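You operate a simulated robot arm through the tools that you are given. There is no shell and no other tool. Be economical: measure what you need, move in short steps, check, and stop when the job is done.

You are at the controls of a simulated robot arm. One attempt, no reset.

TASK
Mill two ran hot: open its water valves, reset and restart at 400 rpm.
Fine: both of mill two's water valves first; Reset takes once it has cooled to 45 C; Start last; no new fault or trip; leave the other controls as they are.

It is judged by the outcome, as a careful person would: the job done as asked, and still so three seconds after it is handed in. It fails if anything else is knocked over, pushed out of place, dropped, spilled or broken.

THE ROBOT
A 7-joint arm with a two-finger parallel gripper, fixed in place. Base frame: the origin is at the foot of the arm, x ahead of it, y to its left, z up. Lengths are in m, angles in rad, forces in N, time in s.
With the tool pointing down near the work surface it reaches from about 0.18 to 0.62 m from the base axis. Its first joint turns from -1.152 to 1.152 rad. Payload 1.57 kg.
The TCP is the grasp point between the finger pads, 0.03 m short of the fingertips. In the tool frame z runs along the fingers and y along their closing line. Largest opening 0.11 m; finger width 0.024, thickness 0.012; the body of the gripper, 0.048 by 0.112 m, starts 0.078 m behind the TCP.
Orientation is that of the tool frame in the base frame, as [roll, pitch, yaw] about the fixed x, y, z axes, in that order (R = Rz(yaw) Ry(pitch) Rx(roll)). With the fingers straight down and closing along the base's y, the tool's x points along the base's -x, its y along +y and its z along -z.

THE INTERFACE
- The arm moves only by the tool jog_arm. Its argument "commands" is a list of rows, each a list of 3 entries, a list of its own where there are three numbers: the closure, from 0 (fully open) to 1 (shut), then the shift along the base's x, y, z in m, then the turn, a rotation vector about the base's x, y, z in rad. In form: [[gripper, [dx, dy, dz], [rx, ry, rz]], ...]. A call has 1 to 12 rows; each row is the pose to reach, as a shift and turn from the pose commanded when the call began. A row lasts 0.2 s, in which the tool goes at most 0.05 m and 0.15 rad; a call with a longer step from one row to the next is refused whole, and so is a gripper value outside its range. Where a pose cannot be reached the arm comes as near as it can. A force on the tool above 70 N (or 10 N above the force at the start of the call, whichever is more), or a blocked arm, ends the call early, and 0.2 s more pass. The fingers move at their own pace (about 0.108 m/s each) and stop on an object; they squeeze with about 40 N. The grip force told is the motor's: it shows also when the fingers shut on nothing. Time passes only in rows, and 0.2 s behind the last, so rows that repeat a pose let the fingers close. It gives the time, the measured TCP pose, the force on the tool (base axes), the opening and the grip force at its end, in the units of the frame above (readings bear some noise), with the torque about the TCP (base axes, N m) and any sound that the robot's microphone picked up.
- Cameras (640 x 400 px; columns grow to the right, rows downward): "scene" is fixed at [0.1682, -0.3915, 1.41]; the picture's right is [0.77, -0.63, 0.00], its down [-0.33, -0.40, -0.85] and it looks along [0.54, 0.66, -0.52] (base axes); focal length 218 px, centre (320, 200). "wrist" rides on the gripper at [0.07, 0.016, -0.141] in the tool frame; the picture's right is [-0.23, 0.97, 0.00], its down [-0.86, -0.20, -0.48] and it looks along [-0.47, -0.11, 0.88] (tool axes); focal length 222 px, centre (320, 200). There is no depth. A picture from a camera that has moved, and an enlarged one, comes with that camera's place and axes in the base frame and with its lens.
- snapshot(camera): a new picture of that camera. The clock stands still meanwhile.
- enlarge(camera, box): a new picture of the part [left, top, right, bottom] of that camera's present view, enlarged. The clock stands still meanwhile.
- sign_off(): hands the job in; it is judged then, once.

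Go step by step. Nothing tells you positions but the pictures and the camera data: compare them with the known pose of the tool, close in by small moves and look again before you grip or let go. The budget is 120 turns and 76 pictures, counting those below and the enlarged ones. Unless the task says otherwise, let go and move clear before handing in, and close with one line.

The tools are called after "Emit:" as name(argument=value, ...) on one line, values as JSON. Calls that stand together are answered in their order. jog_arm: Moves the arm, as the interface text tells. Its arguments: {"type":"object","properties":{"commands":{"type":"array"}},"required":["commands"]} The other tools are called the same way: snapshot (camera) takes a picture; enlarge (camera, box) takes an enlarged picture of a part of a camera's view; sign_off () hands the job in.

At the start:

```text
time_s: 0.0
tool_pos: [0.3556, -0.0992, 1.2999]
tool_rot: [3.141, 0.001, -3.141]
wrist_force: [0.2, 0.4, 0.8]
ft_torque: [0.01, -0.04, -0.03]
gripper_width: 0.1101
finger_force: 0.2
```

scene: 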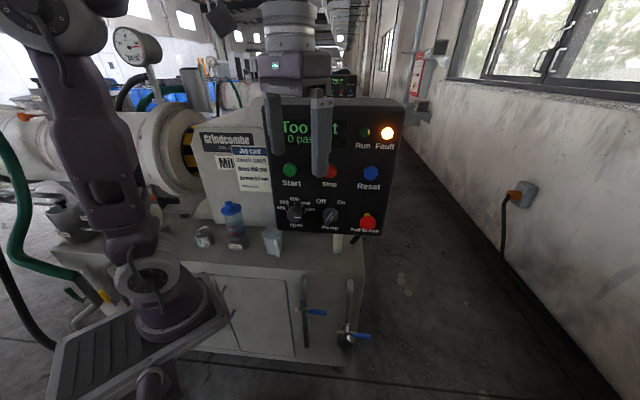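
wrist: 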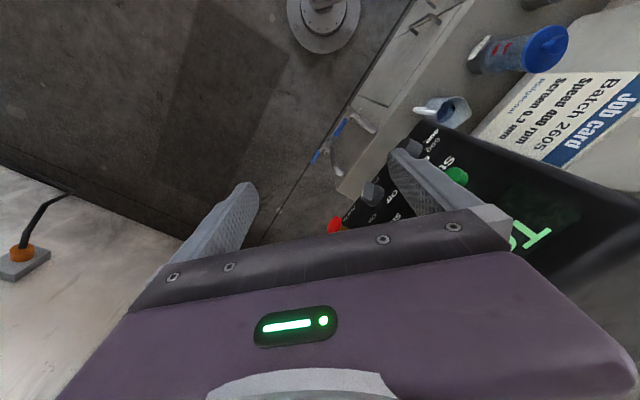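

I see a mill with a control panel (Start, Stop, Reset, rpm dial, pump switch, emergency stop) and blue-handled valves lower down. I'll look closer at the panel and the valves first.

Emit:
enlarge(camera="scene", box=[240, 80, 420, 250])

Emit:
enlarge(camera="scene", box=[180, 220, 400, 370])

Emit:
enlarge(camera="scene", box=[0, 20, 280, 200])

```text
2.35 times, centred on (330, 165) of scene
camera zoom: at [0.1682, -0.3915, 1.41], right [0.77, -0.63, 0.0], down [-0.33, -0.4, -0.85], along [0.54, 0.66, -0.52], focal length 513 px, centre (296, 282)
```

zoom: 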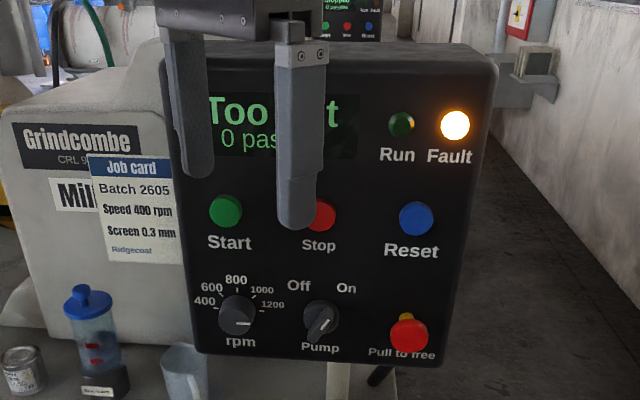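

```text
2.67 times, centred on (290, 295) of scene
camera zoom: at [0.1682, -0.3915, 1.41], right [0.77, -0.63, 0.0], down [-0.33, -0.4, -0.85], along [0.54, 0.66, -0.52], focal length 581 px, centre (400, -53)
```

zoom: 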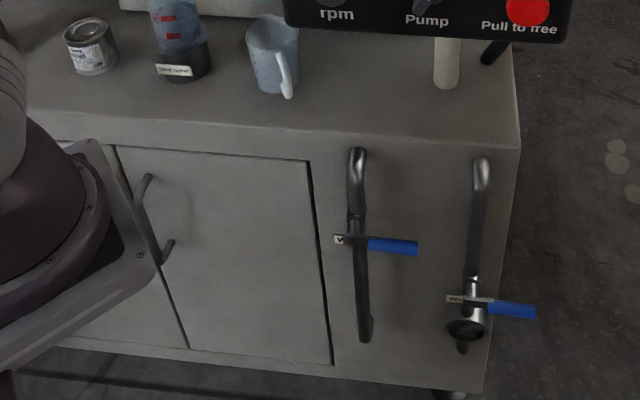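

```text
2.22 times, centred on (140, 110) of scene
camera zoom: at [0.1682, -0.3915, 1.41], right [0.77, -0.63, 0.0], down [-0.33, -0.4, -0.85], along [0.54, 0.66, -0.52], focal length 484 px, centre (720, 400)
```

zoom: 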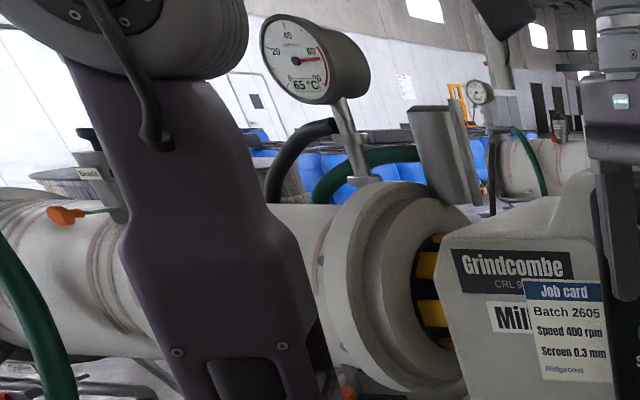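

The panel appears to face diagonally toward the robot (normal about (-0.7,-0.7)), with Start near (0.42,0.04,1.20). I need the valve tags and handles in more detail.

Emit:
enlarge(camera="scene", box=[280, 270, 380, 350])

Emit:
enlarge(camera="wrist", box=[290, 90, 400, 190])

Emit:
enlarge(camera="scene", box=[0, 190, 260, 350])

Emit:
enlarge(camera="scene", box=[270, 180, 390, 250])

```text
5.00 times, centred on (330, 310) of scene
camera zoom: at [0.1682, -0.3915, 1.41], right [0.77, -0.63, 0.0], down [-0.33, -0.4, -0.85], along [0.54, 0.66, -0.52], focal length 1090 px, centre (270, -350)
```

zoom: 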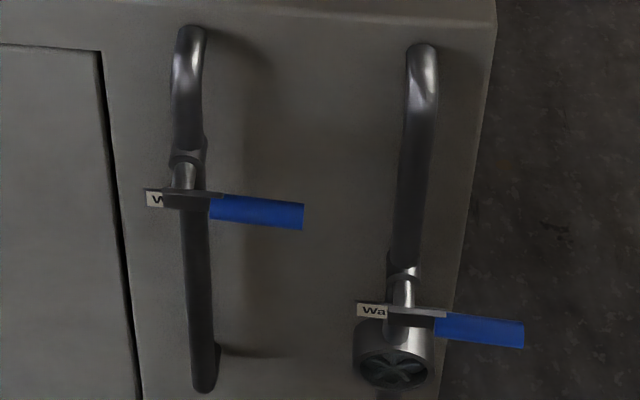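

```text
4.00 times, centred on (345, 140) of wrist
camera zoom: at [0.286, -0.082, 1.4413], right [0.23, 0.97, 0.0], down [0.86, -0.2, 0.48], along [0.47, -0.11, -0.88], focal length 888 px, centre (220, 440)
```

zoom: 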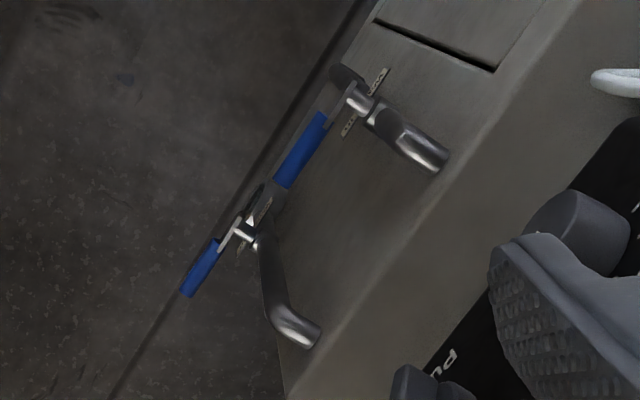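

```text
2.46 times, centred on (130, 270) of scene
camera zoom: at [0.1682, -0.3915, 1.41], right [0.77, -0.63, 0.0], down [-0.33, -0.4, -0.85], along [0.54, 0.66, -0.52], focal length 537 px, centre (788, 28)
```

zoom: 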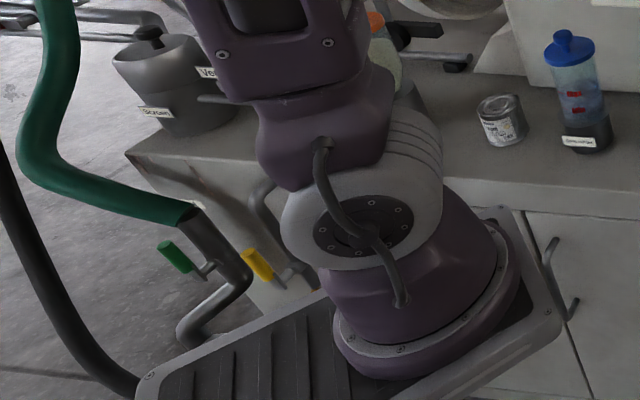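

```text
5.33 times, centred on (330, 215) of scene
camera zoom: at [0.1682, -0.3915, 1.41], right [0.77, -0.63, 0.0], down [-0.33, -0.4, -0.85], along [0.54, 0.66, -0.52], focal length 1163 px, centre (267, 120)
```

zoom: 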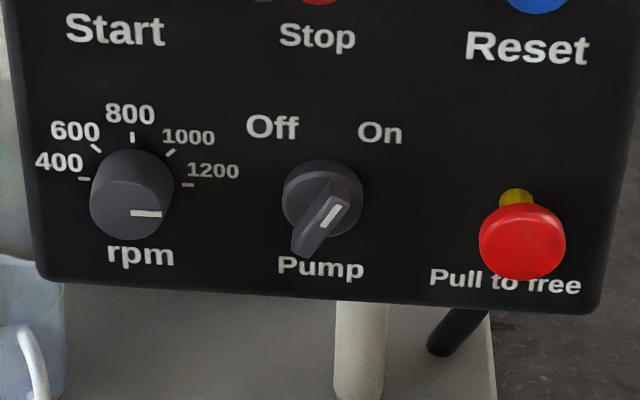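

The two blue levers are horizontal, across their vertical pipes, so both valves are closed. Lever A's tip is near (0.456,-0.072,0.706), lever B's near (0.573,-0.184,0.581), and the panel normal is about (0.69,0.72). The dial is at 1200. I'll yaw the tool to square up with the panel and shut the fingers.

Emit:
jog_arm(commands=[[1, [-0.005, -0.005, 0], [0, 0, 0.134]], [1, [-0.01, -0.01, 0], [0, 0, 0.268]], [1, [-0.015, -0.015, 0], [0, 0, 0.402]], [1, [-0.02, -0.02, 0], [0, 0, 0.536]], [1, [-0.02, -0.02, 0], [0, 0, 0.67]], [1, [-0.02, -0.02, 0], [0, 0, 0.8]]])

```text
time_s: 1.4
tool_pos: [0.3359, -0.1189, 1.3007]
tool_rot: [-3.141, 0.0, -2.339]
wrist_force: [-0.5, -0.1, 0.1]
ft_torque: [0.0, 0.0, -0.01]
gripper_width: 0.0
finger_force: 21.1
```

The tool now faces the panel. Next I tilt the fingers toward the bench and descend for a close view of the valves.

Emit:
jog_arm(commands=[[1, [0, 0, -0.04], [0.054, -0.052, 0]], [1, [0, 0, -0.08], [0.108, -0.104, 0]], [1, [0, 0, -0.12], [0.162, -0.155, 0]], [1, [0, 0, -0.16], [0.216, -0.207, 0]], [1, [0, 0, -0.2], [0.27, -0.259, 0]], [1, [0, 0, -0.24], [0.324, -0.31, 0]], [1, [0, 0, -0.28], [0.378, -0.362, 0]], [1, [0, 0, -0.32], [0.432, -0.414, 0]], [1, [0, 0, -0.36], [0.432, -0.414, 0]]])

Emit:
snapshot(camera="wrist")

Emit:
snapshot(camera="scene")

```text
time_s: 3.4
tool_pos: [0.3334, -0.1176, 0.9387]
tool_rot: [3.138, 0.599, -2.344]
wrist_force: [-1.1, -0.5, -0.5]
ft_torque: [0.0, -0.01, 0.01]
gripper_width: 0.0
finger_force: 21.1
```

```text
66 pictures are left
camera wrist: at [0.2267, -0.2031, 1.0153], right [-0.57, 0.81, 0.13], down [0.45, 0.17, 0.88], along [0.69, 0.56, -0.46], focal length 222 px, centre (320, 200)
```

wrist: 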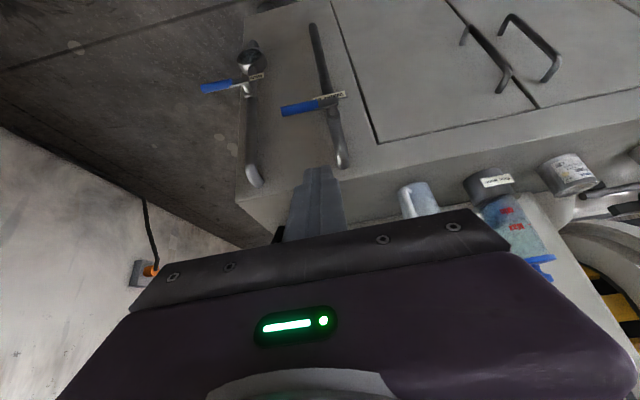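

```text
65 pictures are left
```

scene: 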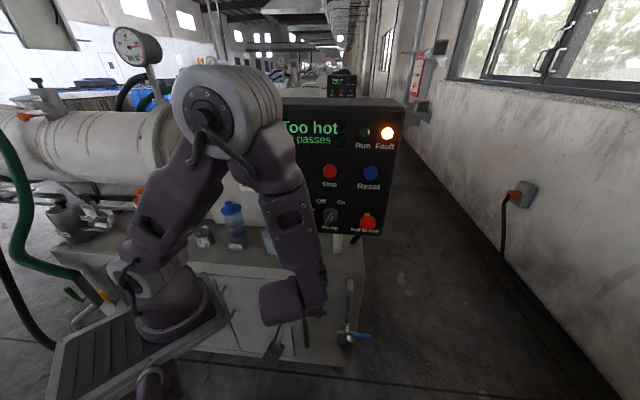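

The levers are now in the wrist view (the picture is upside down). I'll zoom in on them.

Emit:
enlarge(camera="wrist", box=[180, 20, 380, 200])

```text
2.22 times, centred on (280, 110) of wrist
camera zoom: at [0.2267, -0.2031, 1.0153], right [-0.57, 0.81, 0.13], down [0.45, 0.17, 0.88], along [0.69, 0.56, -0.46], focal length 494 px, centre (409, 400)
```

zoom: 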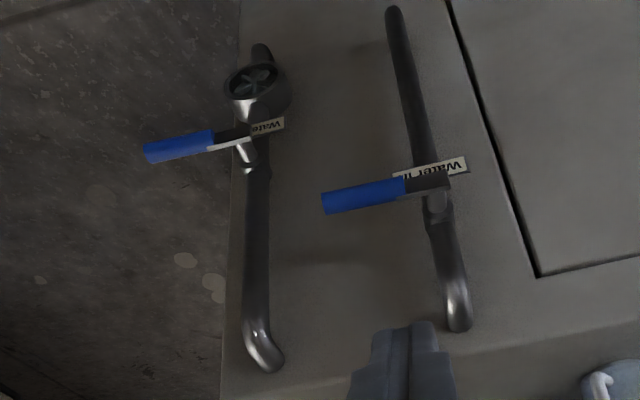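

Tags read "Water in/out". The lever hubs lie to the left and the blue handles point right, A's hub at about (0.392,-0.010,0.71). I'll move the closed fingertips to just above handle A.

Emit:
jog_arm(commands=[[1, [0.016, 0.009, -0.028], [0, 0, 0]], [1, [0.032, 0.018, -0.056], [0, 0, 0]], [1, [0.048, 0.027, -0.085], [0, 0, 0]], [1, [0.064, 0.036, -0.113], [0, 0, 0]], [1, [0.08, 0.045, -0.141], [0, 0, 0]], [1, [0.0954, 0.0549, -0.166], [0, 0, 0]]])

Emit:
enlarge(camera="wrist", box=[180, 20, 440, 220])

Emit:
enlarge(camera="scene", box=[220, 240, 400, 360])

```text
time_s: 4.8
tool_pos: [0.4442, -0.0761, 0.7753]
tool_rot: [3.129, 0.597, -2.342]
wrist_force: [0.4, 0.0, 0.6]
ft_torque: [0.02, -0.01, 0.0]
gripper_width: 0.0
finger_force: 21.2
out of reach, approached as far as the arm can: row 3, 4, 5, 6
```

```text
2.00 times, centred on (310, 120) of wrist
camera zoom: at [0.3376, -0.1625, 0.8541], right [-0.57, 0.81, 0.14], down [0.45, 0.17, 0.87], along [0.68, 0.56, -0.47], focal length 444 px, centre (340, 360)
```

zoom: 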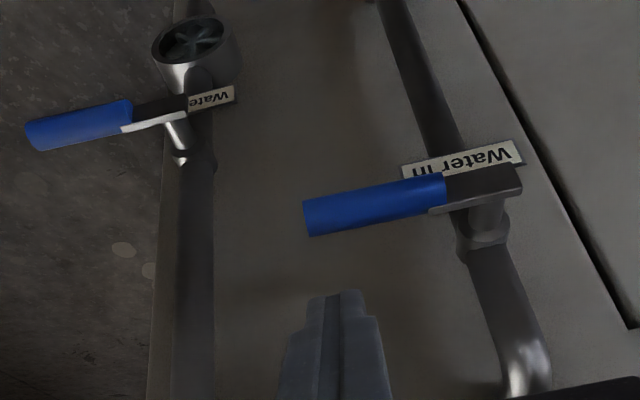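

```text
3.33 times, centred on (310, 300) of scene
camera zoom: at [0.1682, -0.3915, 1.41], right [0.77, -0.63, 0.0], down [-0.33, -0.4, -0.85], along [0.54, 0.66, -0.52], focal length 727 px, centre (353, -133)
```

zoom: 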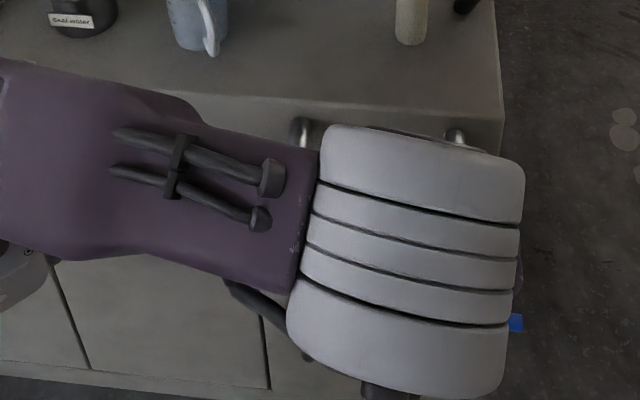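

The tilt folds the arm too tightly here, so it stopped about 2 cm to the right of the target. I'll reduce the tilt to 0.3 and re-check.

Emit:
jog_arm(commands=[[1, [0.001, 0.001, 0], [-0.072, 0.069, 0]], [1, [0.002, 0.002, 0], [-0.144, 0.138, 0]], [1, [0.004, 0.004, 0], [-0.216, 0.207, 0]], [1, [0.004, 0.004, 0], [-0.216, 0.207, 0]]])

Emit:
enlarge(camera="wrist", box=[180, 20, 440, 220])

```text
time_s: 5.8
tool_pos: [0.4482, -0.0725, 0.7763]
tool_rot: [3.14, 0.3, -2.34]
wrist_force: [0.4, -0.1, 0.2]
ft_torque: [0.0, -0.02, -0.01]
gripper_width: 0.0001
finger_force: 21.3
```

```text
2.00 times, centred on (310, 120) of wrist
camera zoom: at [0.3605, -0.1367, 0.8911], right [-0.55, 0.83, 0.07], down [0.61, 0.35, 0.71], along [0.57, 0.43, -0.7], focal length 444 px, centre (340, 360)
```

zoom: 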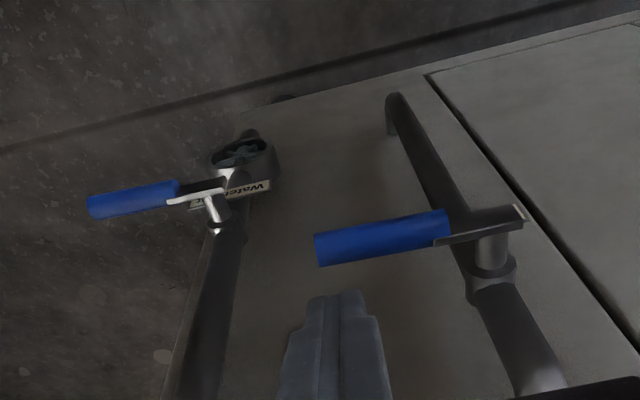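

Reach is fine with this tilt. I'll shift 2 cm left over the handle's middle and press down gently to see which way the lever goes.

Emit:
jog_arm(commands=[[1, [-0.0144, 0.0138, 0], [0, 0, 0]], [1, [-0.0144, 0.0138, -0.02], [0, 0, 0]], [1, [-0.0144, 0.0138, -0.03], [0, 0, 0]], [1, [-0.0144, 0.0138, -0.04], [0, 0, 0]], [1, [-0.0144, 0.0138, -0.05], [0, 0, 0]]])

Emit:
enlarge(camera="wrist", box=[180, 20, 440, 220])

```text
time_s: 6.9
tool_pos: [0.4341, -0.0596, 0.7369]
tool_rot: [3.14, 0.303, -2.345]
wrist_force: [-14.4, -7.0, 47.0]
ft_torque: [-0.06, 0.31, 0.38]
gripper_width: 0.0002
finger_force: 21.1
stopped in row 5: the force on the tool passed its limit at 96 N (the readings are from after the stop); the commanded pose is now the measured one
```

```text
2.00 times, centred on (310, 120) of wrist
camera zoom: at [0.3465, -0.1234, 0.8509], right [-0.54, 0.84, 0.07], down [0.61, 0.34, 0.71], along [0.57, 0.43, -0.7], focal length 444 px, centre (340, 360)
```

zoom: 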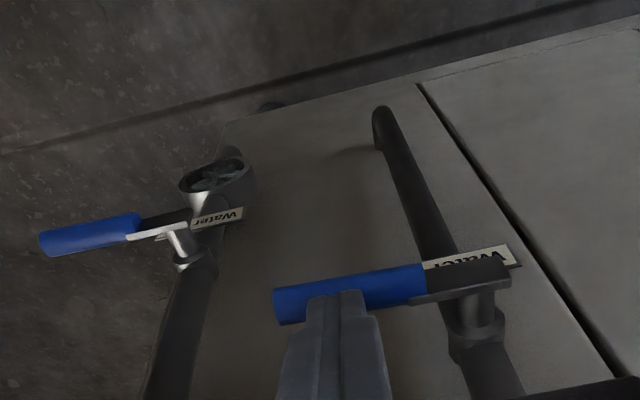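

Pressing down met a hard stop (96 N) and the lever did not move, so it must swing up. I'll back off and re-orient the fingers more horizontally so they can slip under the handle and lift.

Emit:
jog_arm(commands=[[1, [0, 0, 0.03], [0, 0, 0]], [1, [0, -0.04, 0.04], [0, 0, 0.08]], [1, [0, -0.08, 0.04], [0, 0, 0.17]], [1, [0, -0.12, 0.04], [0, 0, 0.25]], [1, [0, -0.12, 0.04], [0, 0, 0.33]]])

Emit:
jog_arm(commands=[[1, [0, 0, -0.02], [0.125, -0.058, 0]], [1, [0, 0, -0.04], [0.249, -0.116, 0]], [1, [0, 0, -0.06], [0.374, -0.175, 0]], [1, [0, 0, -0.08], [0.498, -0.233, 0]], [1, [0, 0, -0.08], [0.498, -0.233, 0]]])

Emit:
snapshot(camera="wrist")

Emit:
snapshot(camera="scene")

```text
time_s: 8.1
tool_pos: [0.4352, -0.1789, 0.7758]
tool_rot: [3.14, 0.302, -2.016]
wrist_force: [0.8, 0.2, 0.0]
ft_torque: [0.01, -0.01, 0.01]
gripper_width: 0.0
finger_force: 21.0
```

```text
time_s: 9.3
tool_pos: [0.436, -0.1796, 0.6948]
tool_rot: [3.133, 0.853, -2.019]
wrist_force: [-0.4, 0.4, -0.7]
ft_torque: [-0.01, 0.0, 0.0]
gripper_width: 0.0
finger_force: 20.7
```

```text
59 pictures are left
camera wrist: at [0.3554, -0.3087, 0.7357], right [-0.81, 0.55, 0.18], down [0.27, 0.09, 0.96], along [0.51, 0.83, -0.23], focal length 222 px, centre (320, 200)
```

wrist: 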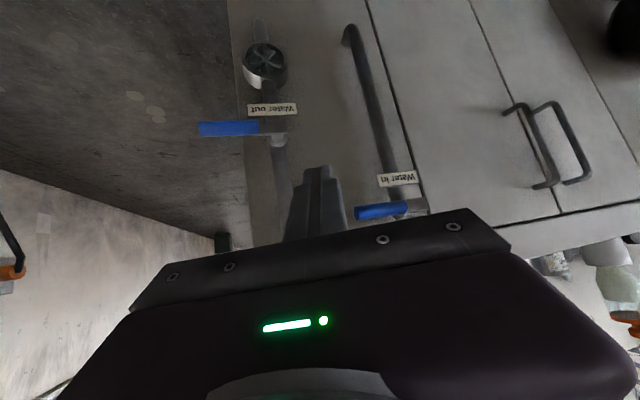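

```text
58 pictures are left
```

scene: 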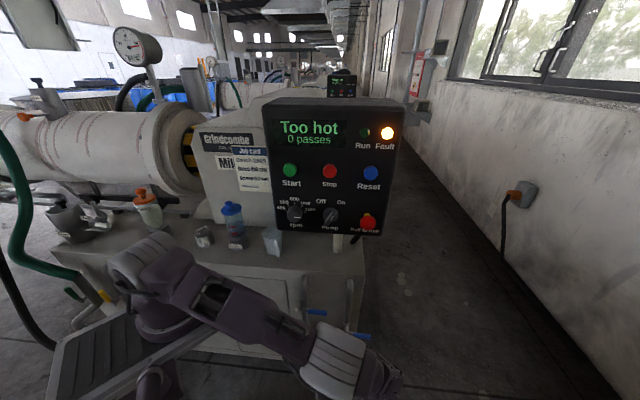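

This pose works: the fingers point forward-down, in front of and level with handle A. I'll dip, slide under the handle, then lift a little and check.

Emit:
jog_arm(commands=[[1, [0, 0.02, -0.04], [0, 0, 0]], [1, [0, 0.06, -0.04], [0, 0, 0]], [1, [0.001, 0.105, -0.04], [0, 0, 0]], [1, [0.001, 0.105, -0.02], [0, 0, 0]], [1, [0.001, 0.105, -0.005], [0, 0, 0]], [1, [0.001, 0.105, 0.01], [0, 0, 0]]])

Emit:
enlarge(camera="wrist", box=[220, 40, 460, 230])

```text
time_s: 10.7
tool_pos: [0.4346, -0.0741, 0.706]
tool_rot: [3.133, 0.852, -2.021]
wrist_force: [-2.1, -2.8, -2.0]
ft_torque: [-0.05, -0.04, -0.03]
gripper_width: 0.0
finger_force: 21.1
```

```text
2.11 times, centred on (340, 135) of wrist
camera zoom: at [0.3546, -0.2027, 0.7467], right [-0.81, 0.55, 0.18], down [0.27, 0.1, 0.96], along [0.51, 0.83, -0.23], focal length 468 px, centre (278, 337)
```

zoom: 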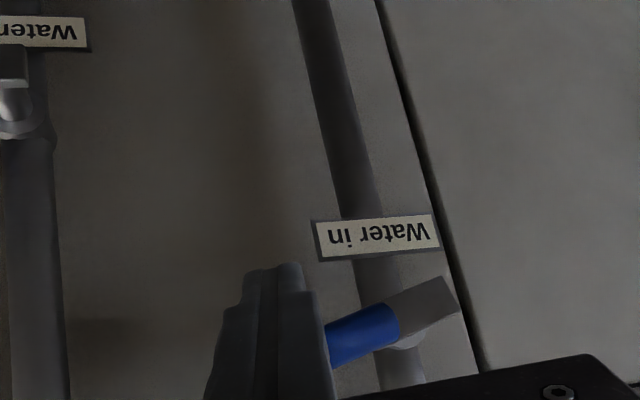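

The lever swings up easily with almost no force. I'll follow its arc up and left to vertical.

Emit:
jog_arm(commands=[[1, [-0.003, 0.007, 0.012], [0, 0, 0]], [1, [-0.002, 0.009, 0.023], [0, 0, 0]], [1, [-0.007, 0.014, 0.034], [0, 0, 0]], [1, [-0.012, 0.019, 0.044], [0, 0, 0]], [1, [-0.019, 0.025, 0.05], [0, 0, 0]], [1, [-0.025, 0.031, 0.055], [0, 0, 0]], [1, [-0.03, 0.036, 0.056], [0, 0, 0]], [1, [-0.035, 0.041, 0.057], [0, 0, 0]]])

Emit:
snapshot(camera="wrist")

Emit:
enlarge(camera="scene", box=[220, 240, 400, 360])

```text
time_s: 12.5
tool_pos: [0.4058, -0.0377, 0.7619]
tool_rot: [-3.139, 0.847, -2.017]
wrist_force: [37.9, -24.0, 10.5]
ft_torque: [-0.22, -0.73, -0.83]
gripper_width: 0.0001
finger_force: 21.3
```

```text
56 pictures are left
camera wrist: at [0.324, -0.1652, 0.8037], right [-0.81, 0.56, 0.17], down [0.27, 0.1, 0.96], along [0.52, 0.82, -0.23], focal length 222 px, centre (320, 200)
```

wrist: 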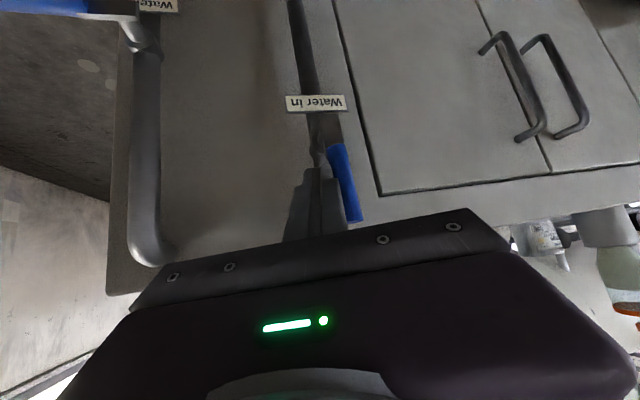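

```text
3.33 times, centred on (310, 300) of scene
camera zoom: at [0.1688, -0.392, 1.4098], right [0.77, -0.63, 0.0], down [-0.33, -0.4, -0.85], along [0.54, 0.66, -0.52], focal length 727 px, centre (353, -133)
```

zoom: 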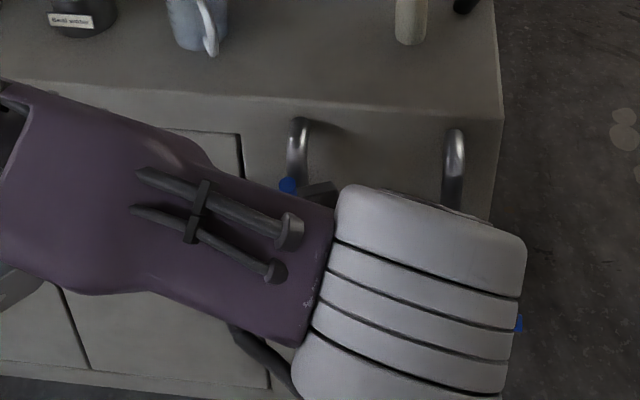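

Lever A is up against its stop and in line with the pipe. Now I retreat and move in front of and below handle B.

Emit:
jog_arm(commands=[[1, [0.02, -0.03, 0], [0, 0, 0]], [1, [0.03, -0.075, 0], [0, 0, 0]], [1, [0.035, -0.12, 0], [0, 0, 0]], [1, [0.035, -0.165, -0.01], [0, 0, 0]], [1, [0.053, -0.18, -0.047], [0, 0, 0]], [1, [0.071, -0.194, -0.084], [0, 0, 0]], [1, [0.09, -0.208, -0.121], [0, 0, 0]], [1, [0.108, -0.222, -0.158], [0, 0, 0]], [1, [0.127, -0.236, -0.195], [0, 0, 0]], [1, [0.145, -0.25, -0.232], [0, 0, 0]]])

Emit:
snapshot(camera="wrist")

Emit:
snapshot(camera="scene")

```text
time_s: 14.7
tool_pos: [0.5126, -0.2086, 0.6498]
tool_rot: [3.133, 0.851, -2.019]
wrist_force: [0.6, 0.1, 0.0]
ft_torque: [-0.04, 0.01, 0.02]
gripper_width: 0.0001
finger_force: 21.6
out of reach, approached as far as the arm can: row 7, 8, 9, 10
```

```text
54 pictures are left
camera wrist: at [0.4326, -0.3382, 0.6907], right [-0.81, 0.55, 0.18], down [0.27, 0.1, 0.96], along [0.51, 0.83, -0.23], focal length 222 px, centre (320, 200)
```

wrist: 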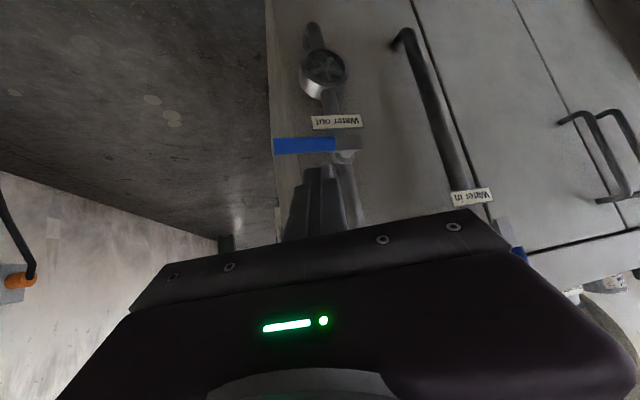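

```text
53 pictures are left
```

scene: 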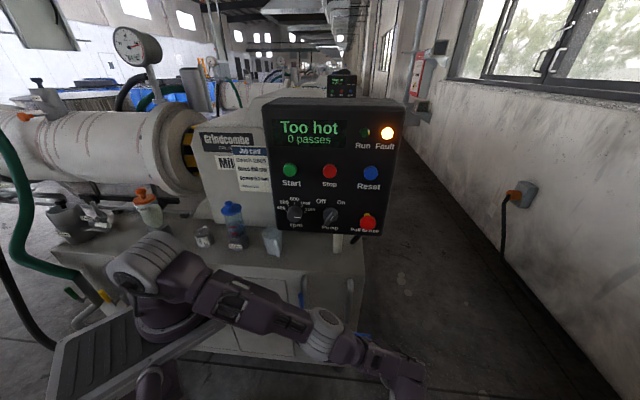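

The arm is over-extended for lever B at this heading. I'll yaw the tool back toward a more radial heading, retreat slightly and lower below the handle.

Emit:
jog_arm(commands=[[1, [-0.013, -0.006, 0], [0, 0, -0.125]], [1, [-0.026, -0.012, 0], [0, 0, -0.25]], [1, [-0.04, -0.018, 0], [0, 0, -0.375]], [1, [-0.053, -0.025, 0], [0, 0, -0.5]], [1, [-0.053, -0.025, -0.04], [0, 0, -0.5]], [1, [-0.053, -0.025, -0.08], [0, 0, -0.5]], [1, [-0.053, -0.025, -0.125], [0, 0, -0.5]]])

Emit:
snapshot(camera="wrist")

```text
time_s: 16.3
tool_pos: [0.4585, -0.2304, 0.5613]
tool_rot: [3.137, 0.851, -2.521]
wrist_force: [-0.1, -0.9, -0.6]
ft_torque: [0.02, -0.04, -0.02]
gripper_width: 0.0004
finger_force: 21.8
out of reach, approached as far as the arm can: row 7
```

```text
52 pictures are left
camera wrist: at [0.3253, -0.3042, 0.6022], right [-0.45, 0.88, 0.18], down [0.29, -0.04, 0.96], along [0.85, 0.48, -0.23], focal length 222 px, centre (320, 200)
```

wrist: 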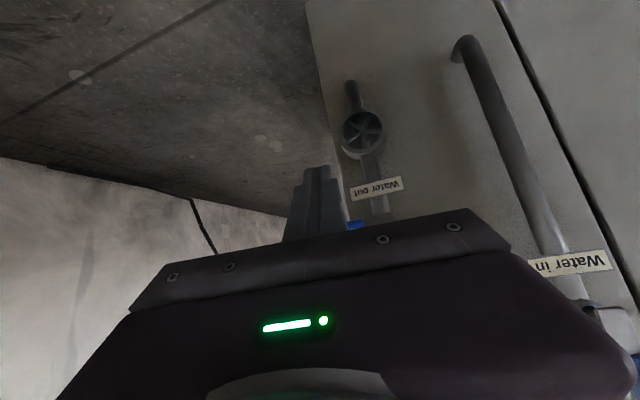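

It is slightly limited low down, but the fingertip is already below handle B's underside. I'll slide forward under it and lift a little.

Emit:
jog_arm(commands=[[1, [0.026, 0.017, -0.008], [0, 0, 0]], [1, [0.052, 0.035, -0.008], [0, 0, 0]], [1, [0.0775, 0.052, -0.008], [0, 0, 0]]])

Emit:
enlarge(camera="wrist", box=[220, 80, 460, 240])

Emit:
enlarge(camera="scene", box=[270, 270, 430, 380])

```text
time_s: 17.1
tool_pos: [0.5272, -0.1769, 0.5626]
tool_rot: [3.134, 0.852, -2.52]
wrist_force: [-0.1, 0.8, -0.1]
ft_torque: [-0.01, 0.02, 0.01]
gripper_width: 0.0002
finger_force: 21.5
out of reach, approached as far as the arm can: row 1, 2, 3
```

```text
2.50 times, centred on (340, 160) of wrist
camera zoom: at [0.3948, -0.2519, 0.6036], right [-0.45, 0.88, 0.18], down [0.29, -0.05, 0.96], along [0.85, 0.48, -0.23], focal length 555 px, centre (270, 300)
```

zoom: 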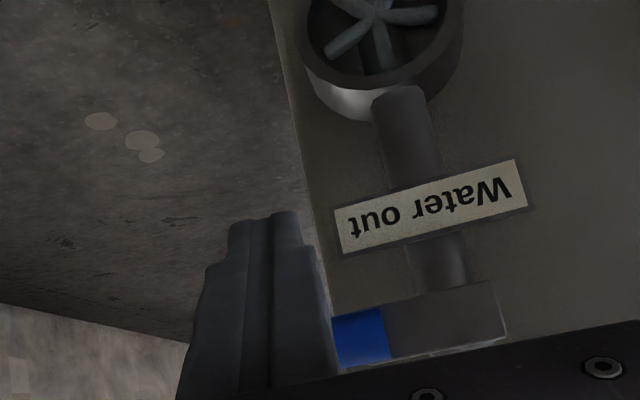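

```text
3.64 times, centred on (350, 325) of scene
camera zoom: at [0.1682, -0.3915, 1.41], right [0.77, -0.63, 0.0], down [-0.33, -0.4, -0.85], along [0.54, 0.66, -0.52], focal length 793 px, centre (211, -254)
```

zoom: 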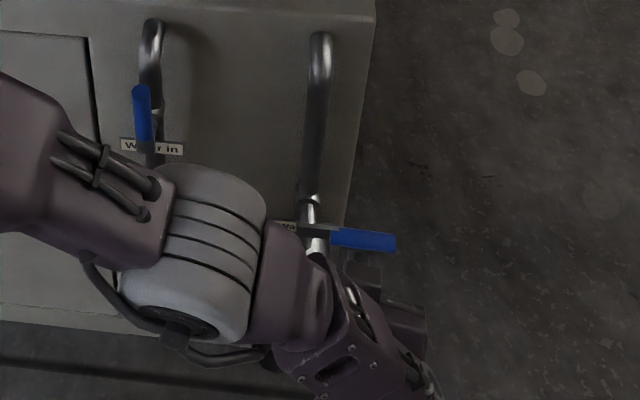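

Lever A shows vertical in the scene view, and the finger is now just under handle B. I'll lift and follow B's arc up and left.

Emit:
jog_arm(commands=[[1, [0, 0, 0.02], [0, 0, 0]], [1, [0.0042, 0.0015, 0.04], [0, 0, 0]], [1, [0.0019, 0.0092, 0.058], [0, 0, 0]], [1, [-0.001, 0.0148, 0.068], [0, 0, 0]], [1, [-0.0075, 0.021, 0.075], [0, 0, 0]], [1, [-0.0125, 0.0258, 0.079], [0, 0, 0]], [1, [-0.0183, 0.0314, 0.08], [0, 0, 0]], [1, [-0.0233, 0.0362, 0.081], [0, 0, 0]], [1, [-0.0277, 0.0403, 0.081], [0, 0, 0]]])

Emit:
snapshot(camera="wrist")

Emit:
enlarge(camera="scene", box=[270, 270, 430, 380])

```text
time_s: 19.0
tool_pos: [0.5085, -0.1489, 0.6456]
tool_rot: [-3.126, 0.85, -2.517]
wrist_force: [7.6, -8.2, -1.3]
ft_torque: [-0.05, -0.07, -0.16]
gripper_width: 0.0001
finger_force: 21.1
stopped in row 9: the force on the tool passed its limit at 79 N (the readings are from after the stop); the commanded pose is now the measured one
```

```text
49 pictures are left
camera wrist: at [0.3739, -0.2218, 0.6861], right [-0.44, 0.88, 0.16], down [0.28, -0.04, 0.96], along [0.85, 0.47, -0.23], focal length 222 px, centre (320, 200)
```

wrist: 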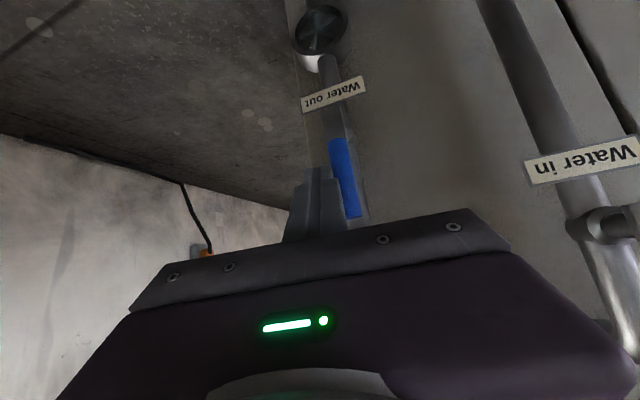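

```text
3.64 times, centred on (350, 325) of scene
camera zoom: at [0.1683, -0.3916, 1.4099], right [0.77, -0.63, 0.0], down [-0.33, -0.4, -0.85], along [0.54, 0.66, -0.52], focal length 793 px, centre (211, -254)
```

zoom: 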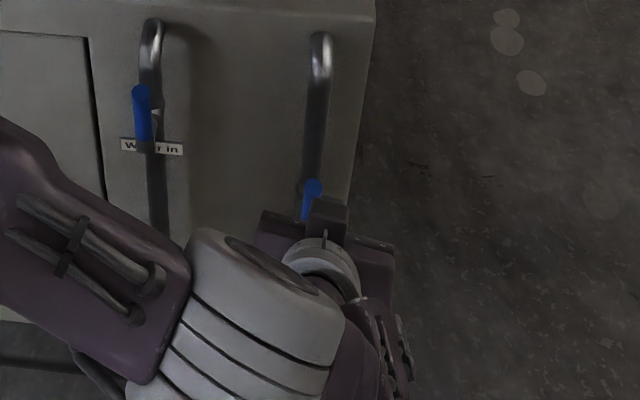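

Both levers are now vertical, open and at their stops. I'll back away and rise in front of the panel.

Emit:
jog_arm(commands=[[1, [0.013, -0.013, 0], [0, 0, 0]], [1, [-0.015, -0.043, 0], [0, 0, 0]], [1, [-0.045, -0.073, 0.01], [0, 0, 0]], [1, [-0.07, -0.09, 0.04], [0, 0, 0]], [1, [-0.08, -0.09, 0.085], [0, 0, 0]], [1, [-0.09, -0.09, 0.13], [0, 0, 0]], [1, [-0.1, -0.09, 0.175], [0, 0, 0]], [1, [-0.11, -0.09, 0.22], [0, 0, 0]], [1, [-0.12, -0.09, 0.265], [0, 0, 0]], [1, [-0.13, -0.08, 0.31], [0, 0, 0]], [1, [-0.14, -0.07, 0.355], [0, 0, 0]], [1, [-0.14, -0.06, 0.4], [0, 0, 0]]])

Emit:
snapshot(camera="scene")

Emit:
snapshot(camera="wrist")

```text
time_s: 21.6
tool_pos: [0.3674, -0.2082, 1.0442]
tool_rot: [-3.13, 0.85, -2.518]
wrist_force: [-0.1, -0.6, 0.0]
ft_torque: [0.01, -0.03, 0.02]
gripper_width: 0.0
finger_force: 20.9
```

```text
47 pictures are left
```

scene: 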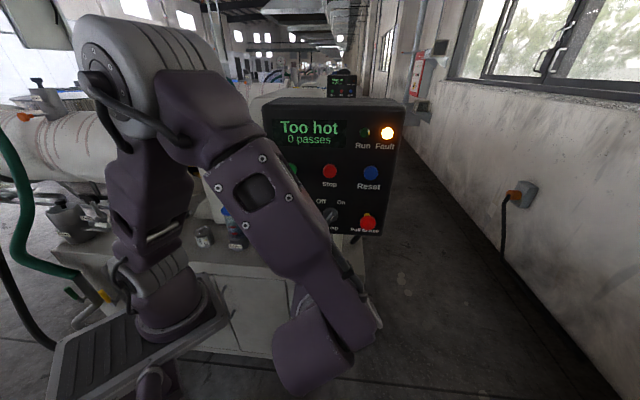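

```text
46 pictures are left
camera wrist: at [0.2332, -0.2809, 1.0842], right [-0.44, 0.88, 0.16], down [0.28, -0.04, 0.96], along [0.85, 0.47, -0.23], focal length 222 px, centre (320, 200)
```

wrist: 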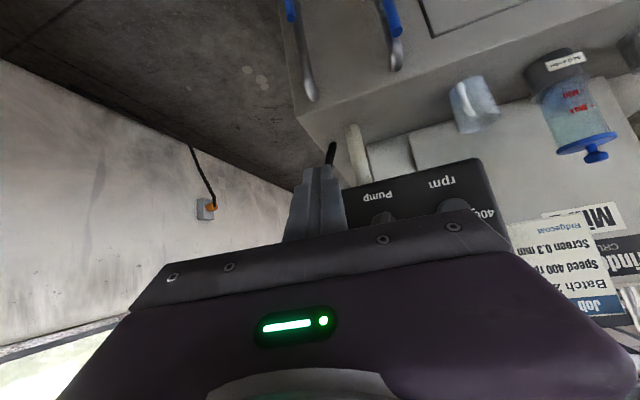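

Now I'll turn the tool to face the panel squarely: yaw first, then tilt to horizontal.

Emit:
jog_arm(commands=[[0.3, [0, 0, 0.02], [0, 0, 0.09]], [0.3, [0, 0, 0.04], [0, 0, 0.18]], [0.3, [0, 0, 0.05], [0, 0, 0.18]]])

Emit:
jog_arm(commands=[[0.3, [-0.005, 0.005, 0], [0.086, -0.083, 0]], [0.3, [-0.01, 0.01, 0], [0.173, -0.166, 0]], [0.3, [-0.02, 0.02, 0], [0.259, -0.249, 0]], [0.3, [-0.03, 0.03, 0], [0.345, -0.331, 0]], [0.3, [-0.04, 0.04, 0], [0.432, -0.414, 0]], [0.3, [-0.05, 0.05, 0], [0.518, -0.497, 0]]])

Emit:
snapshot(camera="wrist")

Emit:
snapshot(camera="scene")

```text
time_s: 22.4
tool_pos: [0.3681, -0.2094, 1.0958]
tool_rot: [-3.132, 0.85, -2.338]
wrist_force: [0.4, 0.0, -0.7]
ft_torque: [0.0, 0.01, 0.02]
gripper_width: 0.077
finger_force: 0.1
```

```text
time_s: 23.8
tool_pos: [0.3184, -0.1599, 1.0966]
tool_rot: [1.898, 1.571, 2.693]
wrist_force: [-0.5, -0.7, -0.3]
ft_torque: [0.05, 0.01, 0.03]
gripper_width: 0.0768
finger_force: 0.0
```

```text
45 pictures are left
camera wrist: at [0.2075, -0.2471, 1.0267], right [-0.69, 0.68, 0.23], down [-0.19, -0.48, 0.85], along [0.69, 0.55, 0.47], focal length 222 px, centre (320, 200)
```

wrist: 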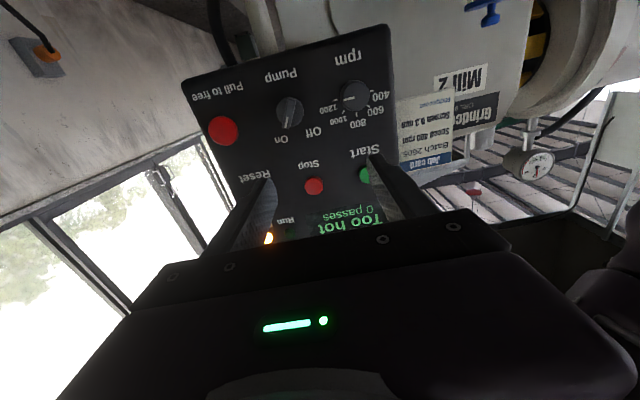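

```text
44 pictures are left
```

scene: 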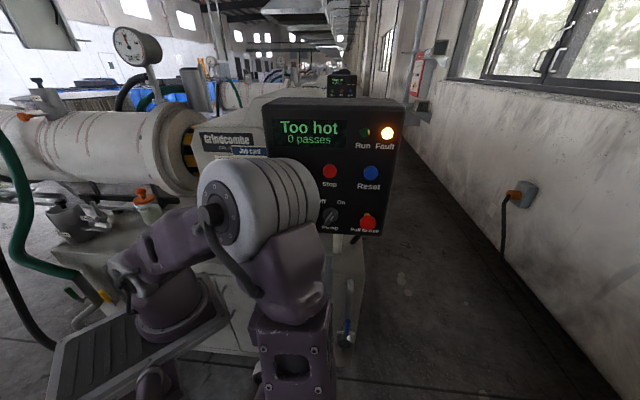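

The panel fills the wrist view and "Mill 2" is confirmed. I'll enlarge both views to fix the knob and button positions and read the temperature gauge.

Emit:
enlarge(camera="wrist", box=[190, 30, 410, 230])

Emit:
enlarge(camera="scene", box=[100, 20, 180, 80])

```text
2.00 times, centred on (300, 130) of wrist
camera zoom: at [0.2075, -0.2471, 1.0267], right [-0.69, 0.68, 0.23], down [-0.19, -0.48, 0.85], along [0.69, 0.55, 0.47], focal length 444 px, centre (360, 340)
```

zoom: 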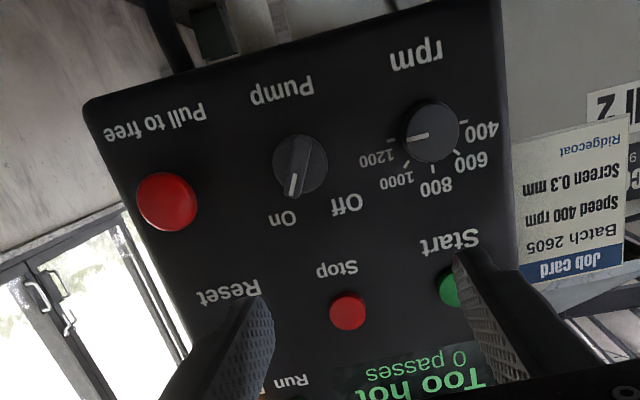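

```text
6.67 times, centred on (140, 50) of scene
camera zoom: at [0.1682, -0.3915, 1.41], right [0.77, -0.63, 0.0], down [-0.33, -0.4, -0.85], along [0.54, 0.66, -0.52], focal length 1453 px, centre (1520, 1200)
```

zoom: 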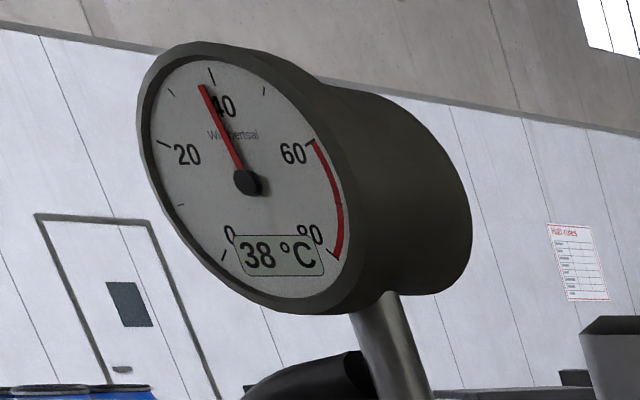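

The gauge already reads 38 °C, so Reset will take when I get there. First the dial: the knob face is at about r=0.281, n=0.312, z=1.063 (along-panel, normal, height). I'll roll the tool +90° about the panel normal, so that it can sweep 180° back, while moving in front of the knob.

Emit:
jog_arm(commands=[[0.3, [0.0018, 0.0096, -0.003], [0.098, 0.103, 0]], [0.3, [0.0036, 0.019, -0.006], [0.197, 0.206, 0]], [0.3, [0.0054, 0.0287, -0.009], [0.295, 0.308, 0]], [0.3, [0.0072, 0.038, -0.012], [0.394, 0.411, 0]], [0.3, [0.009, 0.048, -0.015], [0.492, 0.514, 0]], [0.3, [0.011, 0.057, -0.018], [0.591, 0.617, 0]], [0.3, [0.0127, 0.067, -0.022], [0.689, 0.719, 0]], [0.3, [0.0145, 0.0765, -0.025], [0.788, 0.822, 0]], [0.3, [0.0163, 0.086, -0.028], [0.886, 0.925, 0]], [0.3, [0.018, 0.0957, -0.031], [0.985, 1.028, 0]], [0.3, [0.0199, 0.1052, -0.034], [1.083, 1.13, 0]]])

Emit:
snapshot(camera="wrist")

Emit:
snapshot(camera="scene")

```text
time_s: 26.2
tool_pos: [0.3378, -0.0532, 1.0611]
tool_rot: [1.583, 0.002, 2.378]
wrist_force: [-0.5, 0.1, 0.5]
ft_torque: [-0.02, 0.01, 0.03]
gripper_width: 0.077
finger_force: 0.0
```

```text
41 pictures are left
camera wrist: at [0.1896, -0.1047, 1.0797], right [0.17, -0.15, 0.97], down [0.29, -0.94, -0.19], along [0.94, 0.31, -0.12], focal length 222 px, centre (320, 200)
```

wrist: 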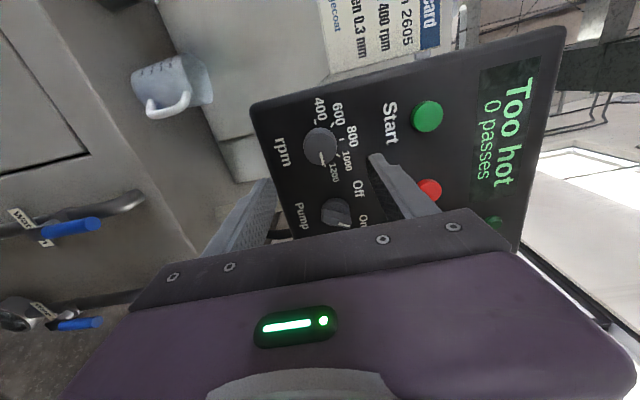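

```text
40 pictures are left
```

scene: 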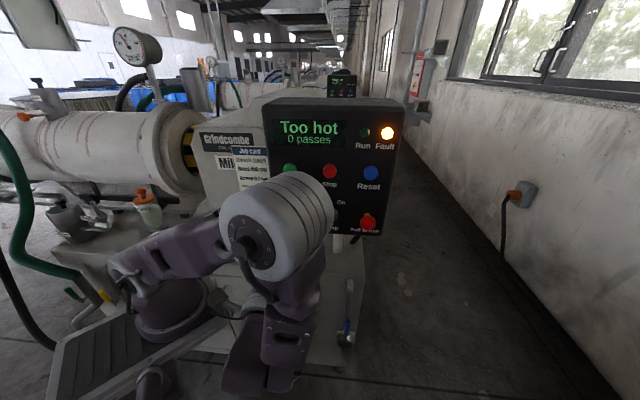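

The fingers line up with the knob above and below. I'll advance 10.5 cm along the normal and look before gripping.

Emit:
jog_arm(commands=[[0.3, [0.024, 0.025, 0], [0, 0, 0]], [0.3, [0.048, 0.05, 0], [0, 0, 0]], [0.3, [0.0622, 0.0648, 0], [0, 0, 0]], [0.3, [0.0711, 0.0741, 0], [0, 0, 0]]])

Emit:
enlarge(camera="wrist", box=[200, 60, 480, 260])

```text
time_s: 27.2
tool_pos: [0.4081, 0.0212, 1.062]
tool_rot: [1.586, 0.005, 2.379]
wrist_force: [-0.5, -0.2, 0.6]
ft_torque: [-0.04, -0.02, 0.02]
gripper_width: 0.077
finger_force: 0.0
```

```text
2.00 times, centred on (340, 160) of wrist
camera zoom: at [0.2594, -0.0307, 1.0789], right [0.17, -0.14, 0.97], down [0.29, -0.94, -0.19], along [0.94, 0.31, -0.12], focal length 444 px, centre (280, 280)
```

zoom: 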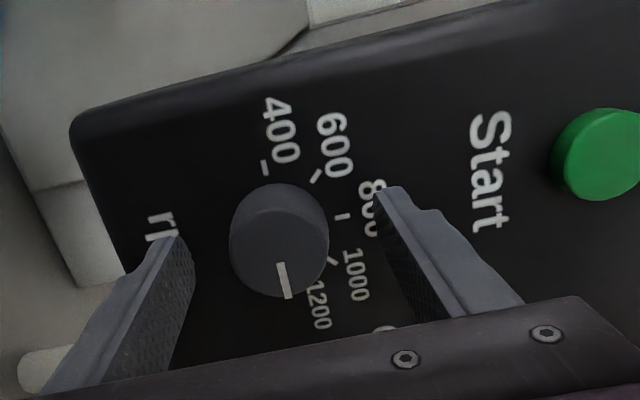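

The knob lies between the fingers as expected. Closing on it.

Emit:
jog_arm(commands=[[0.6, [0, 0, 0], [0, 0, 0]], [1, [0, 0, 0], [0, 0, 0]], [1, [0, 0, 0], [0, 0, 0]], [1, [0, 0, 0], [0, 0, 0]]])

Emit:
enlarge(camera="wrist", box=[200, 60, 480, 260])

```text
time_s: 28.2
tool_pos: [0.4105, 0.0211, 1.0608]
tool_rot: [1.586, 0.005, 2.378]
wrist_force: [1.2, 6.5, -17.3]
ft_torque: [-0.34, 0.33, -0.04]
gripper_width: 0.0399
finger_force: 44.6
```

```text
2.00 times, centred on (340, 160) of wrist
camera zoom: at [0.2594, -0.0308, 1.0786], right [0.17, -0.14, 0.97], down [0.29, -0.94, -0.19], along [0.94, 0.31, -0.12], focal length 444 px, centre (280, 280)
```

zoom: 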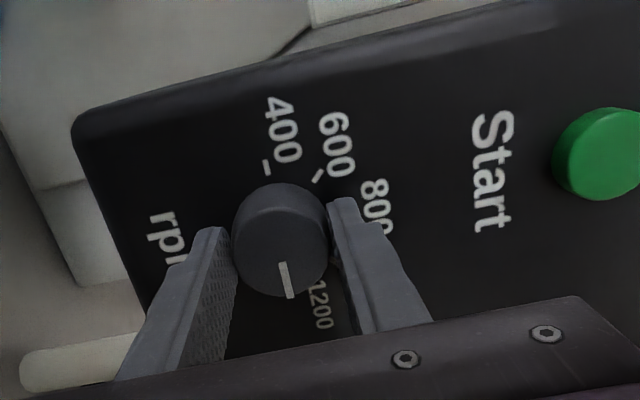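

The knob is gripped (width 0.040). I'll turn it 90° counter-clockwise first, toward 800.

Emit:
jog_arm(commands=[[1, [0, 0, -0.001], [-0.0988, -0.1031, 0]], [1, [0, 0, -0.001], [-0.1976, -0.2062, 0]], [1, [0, 0, -0.001], [-0.2965, -0.3093, 0]], [1, [0, 0, -0.001], [-0.3953, -0.4124, 0]], [1, [0, 0, -0.001], [-0.4941, -0.5155, 0]], [1, [0, 0, -0.001], [-0.5929, -0.6186, 0]], [1, [0, 0, -0.001], [-0.6917, -0.7218, 0]], [1, [0, 0, -0.001], [-0.7905, -0.8249, 0]], [1, [0, 0, -0.001], [-0.8894, -0.928, 0]], [1, [0, 0, -0.001], [-0.9882, -1.0311, 0]], [1, [0, 0, -0.001], [-1.087, -1.1342, 0]]])

Emit:
enlarge(camera="wrist", box=[200, 60, 480, 260])

```text
time_s: 30.2
tool_pos: [0.4106, 0.0099, 1.0895]
tool_rot: [1.498, 1.207, 2.273]
wrist_force: [3.5, -11.6, 29.7]
ft_torque: [0.51, -0.64, -0.41]
gripper_width: 0.0
finger_force: 20.7
out of reach, approached as far as the arm can: row 8, 9
stopped in row 9: the force on the tool passed its limit at 86 N (the readings are from after the stop); the commanded pose is now the measured one
```

```text
2.00 times, centred on (340, 160) of wrist
camera zoom: at [0.2814, -0.0563, 1.0263], right [-0.59, 0.59, 0.56], down [-0.02, -0.7, 0.72], along [0.81, 0.41, 0.42], focal length 444 px, centre (280, 280)
```

zoom: 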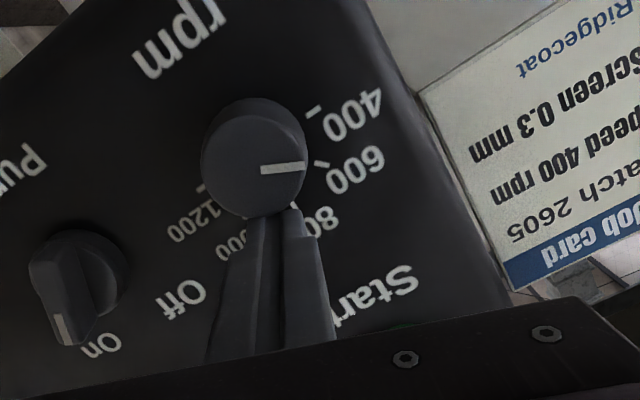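

The arm hit a reach limit and slipped off the knob, which now points near 600. Nothing else was touched; I'll back straight off and inspect.

Emit:
jog_arm(commands=[[1, [-0.0138, -0.0144, 0.002], [0, 0, 0]], [1, [-0.035, -0.036, 0.002], [0, 0, 0]], [0.3, [-0.06, -0.064, 0], [0, 0, 0]], [0.3, [-0.07, -0.075, 0], [0, 0, 0]]])

Emit:
snapshot(camera="wrist")

Emit:
enlarge(camera="wrist", box=[220, 60, 420, 200])

Emit:
snapshot(camera="scene")

```text
time_s: 31.2
tool_pos: [0.3397, -0.0639, 1.0872]
tool_rot: [1.528, 1.206, 2.3]
wrist_force: [0.7, 0.4, 0.6]
ft_torque: [0.01, 0.03, -0.01]
gripper_width: 0.077
finger_force: 0.1
```

```text
36 pictures are left
camera wrist: at [0.2101, -0.1314, 1.0254], right [-0.58, 0.59, 0.56], down [-0.01, -0.69, 0.72], along [0.81, 0.42, 0.41], focal length 222 px, centre (320, 200)
```

wrist: 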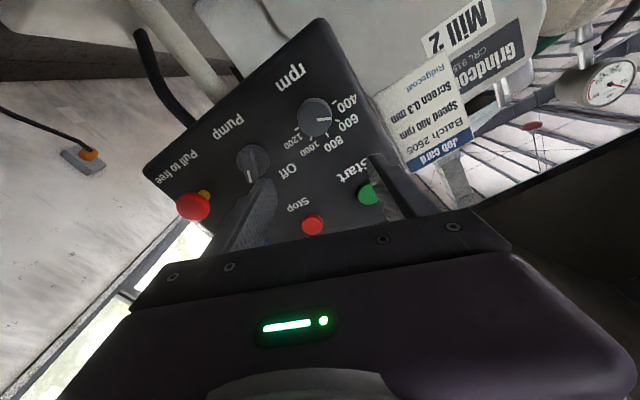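

```text
2.86 times, centred on (320, 130) of wrist
camera zoom: at [0.2101, -0.1314, 1.0254], right [-0.58, 0.59, 0.56], down [-0.01, -0.69, 0.72], along [0.81, 0.42, 0.41], focal length 635 px, centre (320, 400)
```

zoom: 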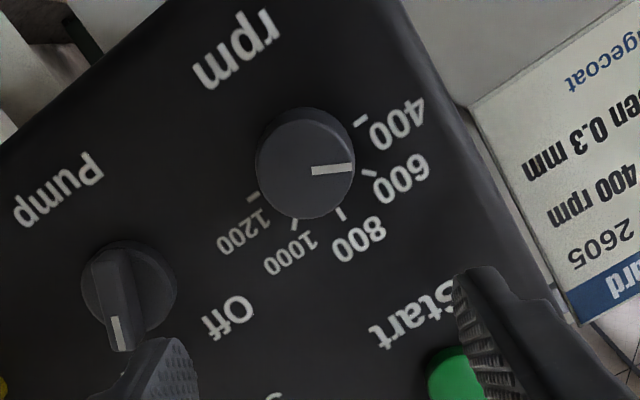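

```text
34 pictures are left
```

scene: 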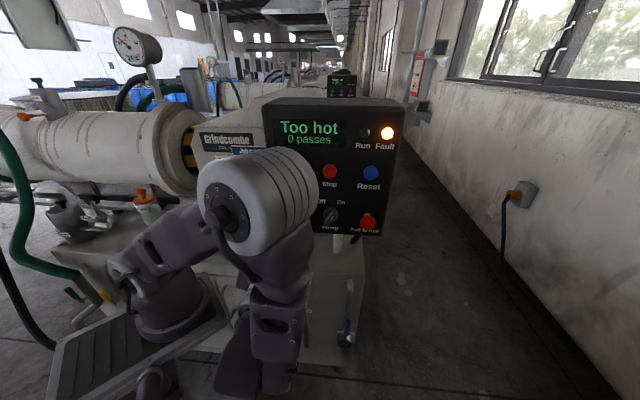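

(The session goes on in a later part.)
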